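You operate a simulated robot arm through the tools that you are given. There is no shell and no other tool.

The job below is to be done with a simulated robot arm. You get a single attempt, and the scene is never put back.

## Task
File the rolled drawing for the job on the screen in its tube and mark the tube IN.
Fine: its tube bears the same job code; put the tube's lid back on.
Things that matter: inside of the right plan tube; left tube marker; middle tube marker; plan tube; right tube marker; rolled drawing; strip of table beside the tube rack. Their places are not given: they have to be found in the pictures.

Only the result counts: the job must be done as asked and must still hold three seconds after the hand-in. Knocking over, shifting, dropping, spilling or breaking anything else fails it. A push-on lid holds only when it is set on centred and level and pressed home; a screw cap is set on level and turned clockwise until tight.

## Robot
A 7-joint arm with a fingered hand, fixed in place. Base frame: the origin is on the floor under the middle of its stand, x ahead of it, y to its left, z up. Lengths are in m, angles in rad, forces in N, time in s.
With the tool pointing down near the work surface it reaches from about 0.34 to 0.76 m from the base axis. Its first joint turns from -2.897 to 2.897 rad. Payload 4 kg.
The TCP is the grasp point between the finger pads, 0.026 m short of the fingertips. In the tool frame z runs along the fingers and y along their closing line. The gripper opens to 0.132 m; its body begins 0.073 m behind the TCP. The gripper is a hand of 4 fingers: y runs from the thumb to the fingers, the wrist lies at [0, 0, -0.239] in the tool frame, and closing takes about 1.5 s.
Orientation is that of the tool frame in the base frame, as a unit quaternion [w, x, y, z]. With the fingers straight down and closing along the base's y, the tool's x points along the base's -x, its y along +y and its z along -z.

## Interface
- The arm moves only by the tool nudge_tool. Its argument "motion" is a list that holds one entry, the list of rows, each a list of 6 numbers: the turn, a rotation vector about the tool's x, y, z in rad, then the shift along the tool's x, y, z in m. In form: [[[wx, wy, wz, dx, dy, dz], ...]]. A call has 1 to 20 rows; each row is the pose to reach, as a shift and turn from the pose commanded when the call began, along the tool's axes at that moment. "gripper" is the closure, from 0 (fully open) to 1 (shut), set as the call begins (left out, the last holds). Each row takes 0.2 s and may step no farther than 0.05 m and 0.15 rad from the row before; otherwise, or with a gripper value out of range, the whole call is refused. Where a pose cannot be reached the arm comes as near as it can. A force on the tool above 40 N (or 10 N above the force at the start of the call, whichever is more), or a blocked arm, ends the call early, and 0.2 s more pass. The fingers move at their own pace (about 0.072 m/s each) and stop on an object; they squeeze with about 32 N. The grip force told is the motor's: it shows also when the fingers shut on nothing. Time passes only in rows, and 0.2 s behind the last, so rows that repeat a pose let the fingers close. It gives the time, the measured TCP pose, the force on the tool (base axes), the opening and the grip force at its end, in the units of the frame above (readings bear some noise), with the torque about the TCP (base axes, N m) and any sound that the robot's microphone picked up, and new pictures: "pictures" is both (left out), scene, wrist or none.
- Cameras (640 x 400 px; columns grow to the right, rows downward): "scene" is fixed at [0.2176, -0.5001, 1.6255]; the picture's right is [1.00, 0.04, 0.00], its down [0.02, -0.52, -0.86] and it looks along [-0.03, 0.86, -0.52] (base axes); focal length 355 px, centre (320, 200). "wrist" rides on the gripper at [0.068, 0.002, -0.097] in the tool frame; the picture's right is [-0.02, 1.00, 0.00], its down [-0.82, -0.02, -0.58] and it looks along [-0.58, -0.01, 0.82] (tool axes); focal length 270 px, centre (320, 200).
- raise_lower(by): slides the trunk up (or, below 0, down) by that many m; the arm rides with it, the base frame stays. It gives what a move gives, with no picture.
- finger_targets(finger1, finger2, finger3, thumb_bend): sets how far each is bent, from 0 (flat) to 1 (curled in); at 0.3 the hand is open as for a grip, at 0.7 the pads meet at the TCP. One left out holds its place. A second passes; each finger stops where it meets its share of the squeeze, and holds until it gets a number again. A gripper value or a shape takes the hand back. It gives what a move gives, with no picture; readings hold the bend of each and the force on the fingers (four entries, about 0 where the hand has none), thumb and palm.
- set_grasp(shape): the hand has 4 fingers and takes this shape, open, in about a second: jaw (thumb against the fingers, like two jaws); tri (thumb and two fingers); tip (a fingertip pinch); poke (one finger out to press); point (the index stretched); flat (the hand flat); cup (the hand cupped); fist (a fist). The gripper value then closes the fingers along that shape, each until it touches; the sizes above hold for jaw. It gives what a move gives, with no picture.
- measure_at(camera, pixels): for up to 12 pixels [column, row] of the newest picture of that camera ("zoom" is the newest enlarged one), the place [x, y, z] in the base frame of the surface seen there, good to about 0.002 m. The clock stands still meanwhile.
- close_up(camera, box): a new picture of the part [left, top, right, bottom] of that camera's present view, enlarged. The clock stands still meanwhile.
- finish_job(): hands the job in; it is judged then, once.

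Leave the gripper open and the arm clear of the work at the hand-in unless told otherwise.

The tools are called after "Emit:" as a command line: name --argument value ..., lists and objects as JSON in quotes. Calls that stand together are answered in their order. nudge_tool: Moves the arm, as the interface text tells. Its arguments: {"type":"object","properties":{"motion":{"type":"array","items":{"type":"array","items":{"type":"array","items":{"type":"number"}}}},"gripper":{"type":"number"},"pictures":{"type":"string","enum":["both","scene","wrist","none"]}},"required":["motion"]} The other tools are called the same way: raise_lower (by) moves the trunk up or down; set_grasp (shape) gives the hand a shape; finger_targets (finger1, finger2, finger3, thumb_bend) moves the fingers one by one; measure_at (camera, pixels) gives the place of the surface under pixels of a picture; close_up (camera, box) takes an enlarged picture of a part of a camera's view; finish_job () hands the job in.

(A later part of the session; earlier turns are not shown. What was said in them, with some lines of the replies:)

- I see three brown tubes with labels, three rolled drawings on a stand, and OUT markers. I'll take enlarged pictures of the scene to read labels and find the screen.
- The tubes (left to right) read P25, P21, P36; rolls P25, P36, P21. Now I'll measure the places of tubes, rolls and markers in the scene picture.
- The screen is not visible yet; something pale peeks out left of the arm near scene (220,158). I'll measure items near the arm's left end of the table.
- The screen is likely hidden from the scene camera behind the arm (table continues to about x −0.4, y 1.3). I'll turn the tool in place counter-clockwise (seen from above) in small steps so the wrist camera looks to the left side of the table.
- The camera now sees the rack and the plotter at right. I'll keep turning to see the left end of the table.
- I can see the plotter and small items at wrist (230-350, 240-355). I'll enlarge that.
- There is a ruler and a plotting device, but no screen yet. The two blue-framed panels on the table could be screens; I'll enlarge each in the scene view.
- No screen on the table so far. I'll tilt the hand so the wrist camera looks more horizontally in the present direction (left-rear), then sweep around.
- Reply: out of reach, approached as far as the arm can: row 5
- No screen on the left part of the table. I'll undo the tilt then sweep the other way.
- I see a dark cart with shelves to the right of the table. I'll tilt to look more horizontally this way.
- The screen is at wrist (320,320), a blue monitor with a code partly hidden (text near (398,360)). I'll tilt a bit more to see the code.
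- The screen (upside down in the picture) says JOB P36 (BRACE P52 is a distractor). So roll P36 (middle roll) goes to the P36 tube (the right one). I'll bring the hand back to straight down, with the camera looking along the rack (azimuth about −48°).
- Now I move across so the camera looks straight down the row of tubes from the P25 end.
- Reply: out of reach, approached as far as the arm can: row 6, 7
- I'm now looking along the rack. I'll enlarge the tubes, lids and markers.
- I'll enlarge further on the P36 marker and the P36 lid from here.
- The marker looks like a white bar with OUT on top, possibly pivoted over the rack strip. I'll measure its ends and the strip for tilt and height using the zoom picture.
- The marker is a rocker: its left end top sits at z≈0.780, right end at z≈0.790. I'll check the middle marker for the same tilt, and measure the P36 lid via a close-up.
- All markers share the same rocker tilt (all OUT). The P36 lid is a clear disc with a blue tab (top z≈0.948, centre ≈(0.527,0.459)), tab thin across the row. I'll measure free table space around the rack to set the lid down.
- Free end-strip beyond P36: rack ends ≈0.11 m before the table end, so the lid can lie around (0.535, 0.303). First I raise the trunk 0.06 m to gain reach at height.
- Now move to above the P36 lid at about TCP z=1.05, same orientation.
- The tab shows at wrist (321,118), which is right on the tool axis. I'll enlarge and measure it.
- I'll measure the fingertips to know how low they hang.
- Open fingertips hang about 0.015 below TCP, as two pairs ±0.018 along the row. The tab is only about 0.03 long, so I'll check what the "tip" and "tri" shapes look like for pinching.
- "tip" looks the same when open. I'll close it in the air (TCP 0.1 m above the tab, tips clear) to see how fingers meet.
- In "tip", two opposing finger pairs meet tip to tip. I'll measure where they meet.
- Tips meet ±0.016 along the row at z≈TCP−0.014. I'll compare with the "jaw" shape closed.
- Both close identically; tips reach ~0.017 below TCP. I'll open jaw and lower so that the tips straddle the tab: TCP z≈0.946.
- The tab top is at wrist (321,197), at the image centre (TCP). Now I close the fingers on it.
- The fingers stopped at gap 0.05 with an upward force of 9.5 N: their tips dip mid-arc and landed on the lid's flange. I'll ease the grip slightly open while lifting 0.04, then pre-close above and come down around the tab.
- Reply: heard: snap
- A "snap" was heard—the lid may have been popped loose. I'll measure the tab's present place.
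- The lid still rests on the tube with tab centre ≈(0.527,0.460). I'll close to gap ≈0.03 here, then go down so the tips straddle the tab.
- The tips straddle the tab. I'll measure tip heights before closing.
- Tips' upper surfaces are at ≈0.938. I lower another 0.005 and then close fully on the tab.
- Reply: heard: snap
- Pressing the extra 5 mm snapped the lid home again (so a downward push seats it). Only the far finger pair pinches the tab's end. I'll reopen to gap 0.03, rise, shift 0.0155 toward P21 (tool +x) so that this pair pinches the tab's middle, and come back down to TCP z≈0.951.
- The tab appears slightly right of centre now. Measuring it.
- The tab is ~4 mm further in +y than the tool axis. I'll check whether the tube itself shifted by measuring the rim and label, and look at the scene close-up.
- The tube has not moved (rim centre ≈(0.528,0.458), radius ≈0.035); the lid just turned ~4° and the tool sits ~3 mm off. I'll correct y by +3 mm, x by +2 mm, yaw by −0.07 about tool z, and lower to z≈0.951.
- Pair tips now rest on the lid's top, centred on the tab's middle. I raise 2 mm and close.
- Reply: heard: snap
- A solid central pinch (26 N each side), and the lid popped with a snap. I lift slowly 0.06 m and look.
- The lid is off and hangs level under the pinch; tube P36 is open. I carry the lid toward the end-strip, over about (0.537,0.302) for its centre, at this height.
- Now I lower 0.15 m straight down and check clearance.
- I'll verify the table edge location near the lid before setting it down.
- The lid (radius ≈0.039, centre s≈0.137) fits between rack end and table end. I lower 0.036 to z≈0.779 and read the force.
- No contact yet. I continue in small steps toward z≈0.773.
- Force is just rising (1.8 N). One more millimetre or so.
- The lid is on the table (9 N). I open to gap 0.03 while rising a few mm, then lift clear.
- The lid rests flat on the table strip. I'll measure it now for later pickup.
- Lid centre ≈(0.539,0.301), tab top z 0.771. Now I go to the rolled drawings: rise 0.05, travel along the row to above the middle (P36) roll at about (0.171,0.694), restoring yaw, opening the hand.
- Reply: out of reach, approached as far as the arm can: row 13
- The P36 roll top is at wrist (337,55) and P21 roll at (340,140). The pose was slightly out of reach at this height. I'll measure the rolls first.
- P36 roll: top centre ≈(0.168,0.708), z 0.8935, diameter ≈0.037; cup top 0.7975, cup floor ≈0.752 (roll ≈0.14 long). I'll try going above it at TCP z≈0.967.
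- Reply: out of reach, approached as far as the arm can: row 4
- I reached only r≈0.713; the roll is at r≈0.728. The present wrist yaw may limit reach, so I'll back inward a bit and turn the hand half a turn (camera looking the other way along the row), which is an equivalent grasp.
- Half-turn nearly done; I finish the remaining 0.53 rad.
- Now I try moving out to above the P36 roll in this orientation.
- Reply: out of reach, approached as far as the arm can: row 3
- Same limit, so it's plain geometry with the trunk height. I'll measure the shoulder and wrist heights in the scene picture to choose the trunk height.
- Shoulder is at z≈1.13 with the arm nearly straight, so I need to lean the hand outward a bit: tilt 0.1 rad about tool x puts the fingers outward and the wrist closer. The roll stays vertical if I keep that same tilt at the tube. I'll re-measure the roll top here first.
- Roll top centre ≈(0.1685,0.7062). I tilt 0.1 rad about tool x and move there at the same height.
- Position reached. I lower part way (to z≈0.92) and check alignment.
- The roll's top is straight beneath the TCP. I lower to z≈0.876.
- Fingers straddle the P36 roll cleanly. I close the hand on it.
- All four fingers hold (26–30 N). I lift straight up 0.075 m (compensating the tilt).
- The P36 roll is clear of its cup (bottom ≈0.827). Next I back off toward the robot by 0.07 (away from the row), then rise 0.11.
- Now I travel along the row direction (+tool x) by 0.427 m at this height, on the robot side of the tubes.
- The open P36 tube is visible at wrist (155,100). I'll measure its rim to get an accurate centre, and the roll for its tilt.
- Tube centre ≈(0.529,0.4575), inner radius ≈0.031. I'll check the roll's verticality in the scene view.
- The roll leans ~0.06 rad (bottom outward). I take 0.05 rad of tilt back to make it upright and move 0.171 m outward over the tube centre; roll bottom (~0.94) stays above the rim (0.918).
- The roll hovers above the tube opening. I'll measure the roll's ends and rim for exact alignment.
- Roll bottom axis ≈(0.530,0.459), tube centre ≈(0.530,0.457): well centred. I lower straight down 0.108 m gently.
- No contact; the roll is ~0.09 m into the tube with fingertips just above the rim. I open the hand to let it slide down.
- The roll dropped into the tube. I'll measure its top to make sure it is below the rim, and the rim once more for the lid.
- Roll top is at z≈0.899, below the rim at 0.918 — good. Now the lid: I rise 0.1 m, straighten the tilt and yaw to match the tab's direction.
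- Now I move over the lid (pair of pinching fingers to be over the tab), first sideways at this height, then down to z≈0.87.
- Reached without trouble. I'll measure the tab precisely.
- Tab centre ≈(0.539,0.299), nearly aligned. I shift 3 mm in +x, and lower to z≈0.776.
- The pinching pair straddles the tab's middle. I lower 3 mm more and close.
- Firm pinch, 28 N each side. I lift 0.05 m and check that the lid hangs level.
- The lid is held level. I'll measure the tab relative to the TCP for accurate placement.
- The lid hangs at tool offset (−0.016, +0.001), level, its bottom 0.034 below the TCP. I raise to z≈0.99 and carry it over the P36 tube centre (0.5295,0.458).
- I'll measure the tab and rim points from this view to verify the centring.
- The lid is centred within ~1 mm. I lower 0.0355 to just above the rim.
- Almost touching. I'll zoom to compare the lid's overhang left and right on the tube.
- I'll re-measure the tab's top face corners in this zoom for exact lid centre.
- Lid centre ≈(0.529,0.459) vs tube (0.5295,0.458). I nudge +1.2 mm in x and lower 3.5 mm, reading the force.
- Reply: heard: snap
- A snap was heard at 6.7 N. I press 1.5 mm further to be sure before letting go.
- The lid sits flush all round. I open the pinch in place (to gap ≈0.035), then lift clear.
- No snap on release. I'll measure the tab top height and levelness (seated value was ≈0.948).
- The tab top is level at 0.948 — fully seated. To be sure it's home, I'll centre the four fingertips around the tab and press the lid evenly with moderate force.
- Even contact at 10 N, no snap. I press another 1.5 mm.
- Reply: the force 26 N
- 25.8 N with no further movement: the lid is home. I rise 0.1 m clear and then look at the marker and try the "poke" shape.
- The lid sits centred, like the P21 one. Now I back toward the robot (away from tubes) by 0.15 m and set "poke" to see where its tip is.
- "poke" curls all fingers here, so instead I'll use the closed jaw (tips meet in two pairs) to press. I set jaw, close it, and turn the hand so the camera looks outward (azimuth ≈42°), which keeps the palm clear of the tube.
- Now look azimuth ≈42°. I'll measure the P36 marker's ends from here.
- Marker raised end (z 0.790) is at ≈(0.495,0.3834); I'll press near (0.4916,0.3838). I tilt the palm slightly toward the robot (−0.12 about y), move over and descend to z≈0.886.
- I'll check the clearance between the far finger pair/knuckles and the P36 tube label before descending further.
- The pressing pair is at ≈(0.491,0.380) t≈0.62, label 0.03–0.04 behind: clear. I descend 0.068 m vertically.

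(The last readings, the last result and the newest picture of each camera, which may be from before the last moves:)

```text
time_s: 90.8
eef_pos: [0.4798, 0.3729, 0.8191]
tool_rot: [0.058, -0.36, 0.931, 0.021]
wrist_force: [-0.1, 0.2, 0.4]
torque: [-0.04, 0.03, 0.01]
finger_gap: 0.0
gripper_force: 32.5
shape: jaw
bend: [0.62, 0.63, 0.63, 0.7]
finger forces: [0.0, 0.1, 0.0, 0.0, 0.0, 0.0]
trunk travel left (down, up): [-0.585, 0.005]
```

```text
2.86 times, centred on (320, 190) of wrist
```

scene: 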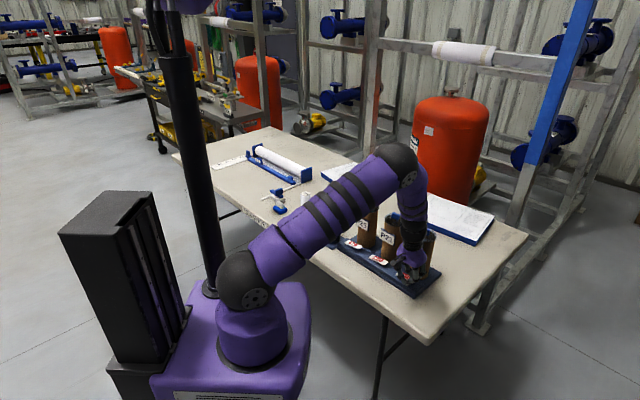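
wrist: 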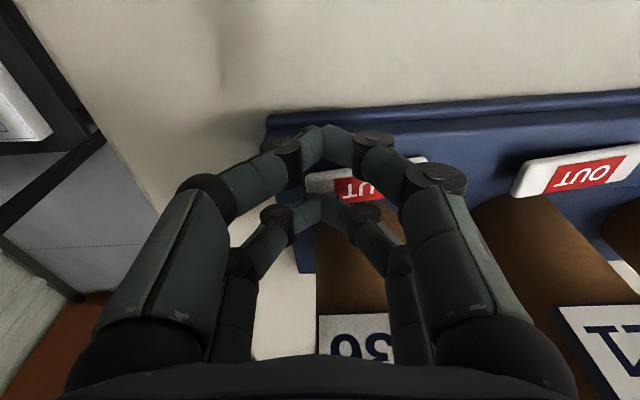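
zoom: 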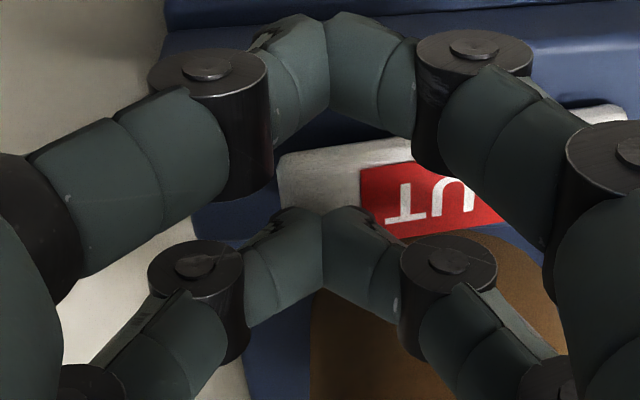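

The far pair is ~1 cm above the marker's raised white end. I descend in small steps.

Emit:
nudge_tool --motion '[[[0, 0, 0, 0.0004, 0, 0.003], [0, 0, 0, 0.0007, 0, 0.006], [0, 0, 0, 0.001, 0, 0.008]]]' --pictures "none"

Emit:
close_up --camera "wrist" --box '[240, 120, 400, 260]'

```text
time_s: 91.6
eef_pos: [0.4791, 0.3715, 0.81]
tool_rot: [0.057, -0.36, 0.931, 0.021]
wrist_force: [-0.5, -1.1, -0.4]
torque: [-0.04, 0.01, -0.01]
finger_gap: 0.0001
gripper_force: 32.4
shape: jaw
bend: [0.62, 0.63, 0.63, 0.7]
finger forces: [0.0, 0.2, 0.1, 0.0, 0.1, 0.0]
trunk travel left (down, up): [-0.585, 0.005]
```

```text
2.86 times, centred on (320, 190) of wrist
```

zoom: 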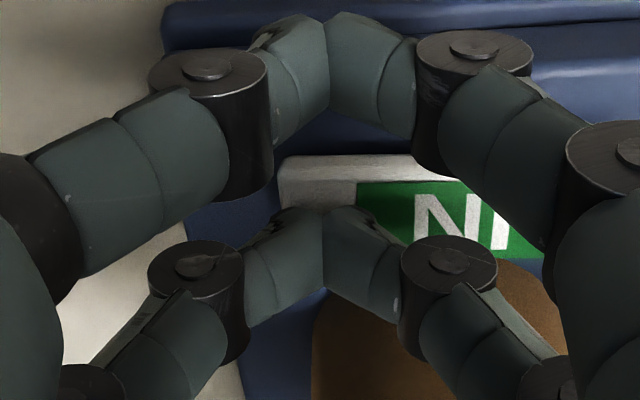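

The marker flipped to a green "IN". I lift off straight up and check that it stays.

Emit:
nudge_tool --motion '[[[0, 0, 0, -0.0012, 0, -0.01], [0, 0, 0, -0.0036, 0, -0.03], [0, 0, 0, -0.0084, 0, -0.07], [0, 0, 0, -0.0132, 0, -0.11], [0, 0, 0, -0.018, 0, -0.15], [0, 0, 0, -0.0222, 0, -0.185], [0, 0, 0, 0.0178, 0, -0.2], [0, 0, 0, 0.0578, 0, -0.2], [0, 0, 0, 0.0978, 0, -0.2]]]'

Emit:
close_up --camera "scene" --box '[335, 195, 455, 300]'

```text
time_s: 93.6
eef_pos: [0.3892, 0.2895, 0.9989]
tool_rot: [0.058, -0.361, 0.931, 0.021]
wrist_force: [0.4, 0.5, -0.4]
torque: [-0.03, 0.01, 0.0]
finger_gap: 0.0
gripper_force: 32.5
shape: jaw
bend: [0.62, 0.63, 0.63, 0.7]
finger forces: [0.1, 0.0, 0.1, 0.0, 0.1, 0.1]
trunk travel left (down, up): [-0.585, 0.005]
```

scene: 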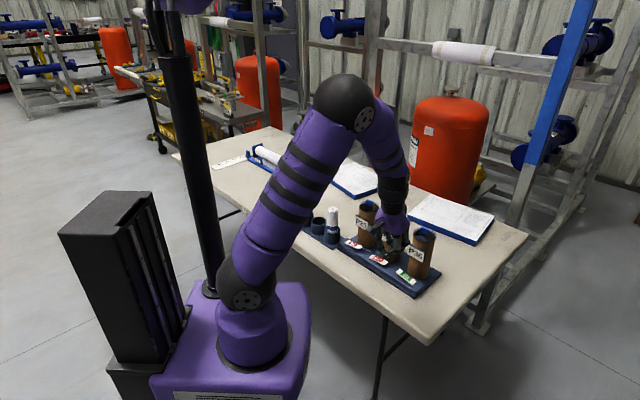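
wrist: 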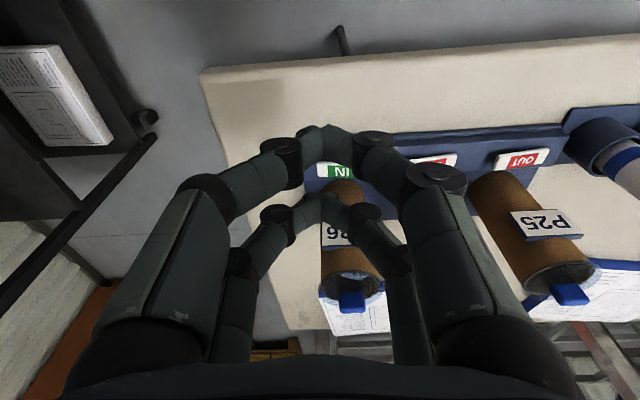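

```text
3.81 times, centred on (395, 248) of scene
```

zoom: 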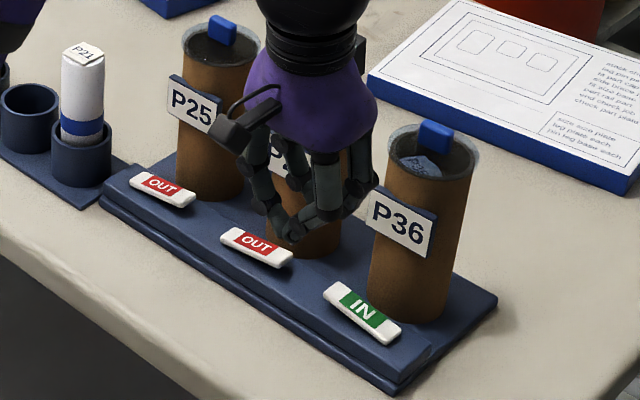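

The marker stays IN; the others remain OUT. I raise the arm clear and open the hand.

Emit:
nudge_tool --motion '[[[0, 0, 0, -0.0048, 0, -0.04], [0, 0, 0, -0.0096, 0, -0.08], [0, 0, 0, -0.0144, 0, -0.12], [0, 0.1, 0, -0.018, 0, -0.15], [0, 0.12, 0, 0.01, 0, -0.17], [0, 0.12, 0, 0.03, 0, -0.18], [0, 0.12, 0, 0.03, 0, -0.18], [0, 0.12, 0, 0.03, 0, -0.18], [0, 0.12, 0, 0.03, 0, -0.18]]]' --gripper 0.0

Emit:
close_up --camera "scene" --box '[395, 210, 455, 290]'

Emit:
close_up --camera "scene" --box '[280, 180, 440, 300]'

```text
time_s: 95.6
eef_pos: [0.3509, 0.2549, 1.1725]
tool_rot: [0.001, -0.36, 0.933, 0.0]
wrist_force: [-0.4, -0.2, -0.2]
torque: [-0.02, -0.03, 0.03]
finger_gap: 0.1318
gripper_force: 0.1
shape: jaw
bend: [0.3, 0.3, 0.3, 0.3]
finger forces: [0.0, 0.0, 0.1, 0.1, 0.0, 0.0]
trunk travel left (down, up): [-0.585, 0.005]
```

scene: 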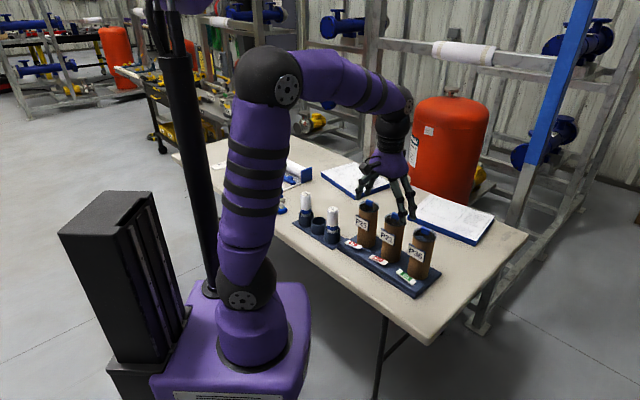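
wrist: 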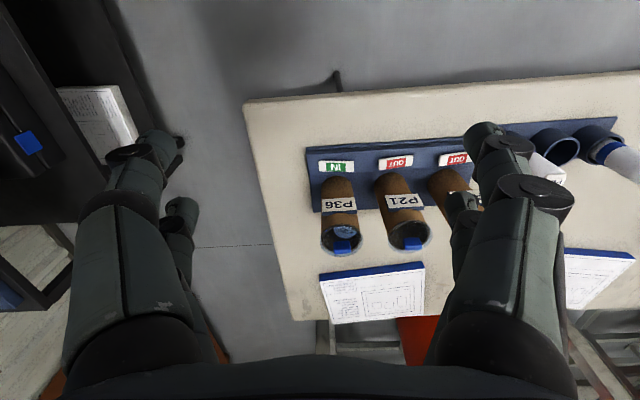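

```text
5.00 times, centred on (425, 250) of scene
```

zoom: 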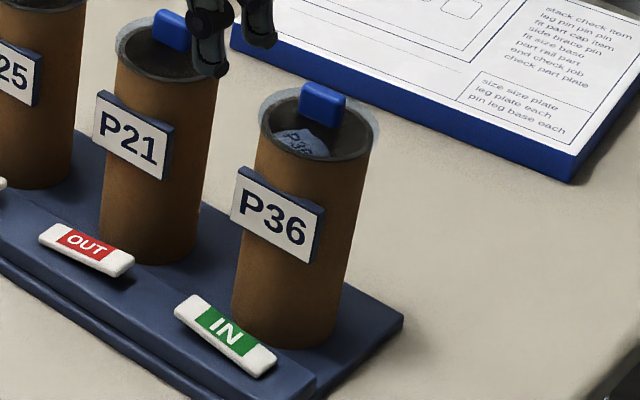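

```text
3.33 times, centred on (360, 240) of scene
```

zoom: 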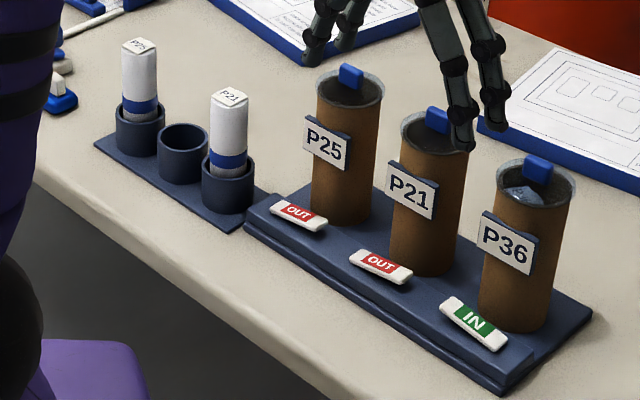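

Everything looks right. A last check of the P36 lid's height and level in the scene view before hand-in.

Emit:
close_up --camera "scene" --box '[410, 218, 440, 246]'

Emit:
measure_at --camera "scene" --pixels '[[423, 228], [424, 229], [426, 230], [427, 231], [425, 229], [394, 214], [396, 216]]'

```text
14.29 times, centred on (425, 232) of scene
```

zoom: 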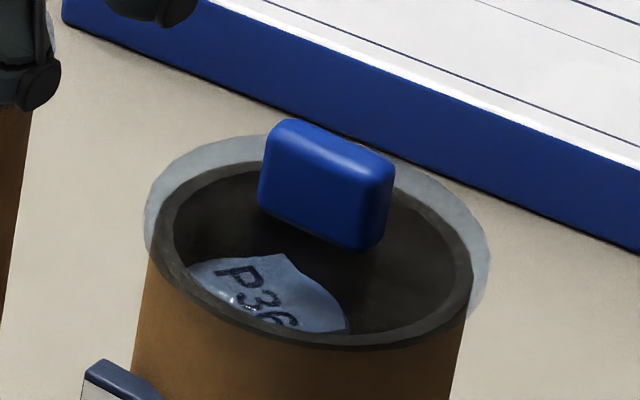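

```text
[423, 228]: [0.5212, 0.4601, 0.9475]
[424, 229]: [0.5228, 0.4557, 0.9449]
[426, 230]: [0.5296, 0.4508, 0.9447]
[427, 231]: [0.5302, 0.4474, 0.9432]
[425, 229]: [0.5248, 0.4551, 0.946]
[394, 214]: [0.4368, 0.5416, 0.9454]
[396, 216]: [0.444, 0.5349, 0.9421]
```

The P36 roll is in the P36 tube. The lid is on level and centred, at the same height as the P21 lid. The P36 marker shows IN and the other two still show OUT. The hand is open and clear of the work, so I'm handing in.

Emit:
finish_job

```text
The job is handed in.
```

The P36 drawing is filed in the P36 tube, the lid is back on, and the tube's marker shows IN. I've handed the job in; no verdict came back.

- **Job code:** the screen read JOB P36. It also showed BRACE P52, which I left alone.
- **Drawing:** the P36 roll sits fully inside the right-hand tube, with its top about 2 cm below the rim.
- **Lid:** it snapped home. I then pressed it with about 26 N and it did not move further. It sits level and about centred, at the same height as before I took it off.
- **Markers:** the P36 rocker stayed on IN after I lifted away. The P25 and P21 markers still show OUT.

While first gripping the lid I accidentally popped it loose and pressed it back on before taking it off properly. The tube did not move when I checked. In the last pictures the other tubes, rolls and markers look undisturbed.
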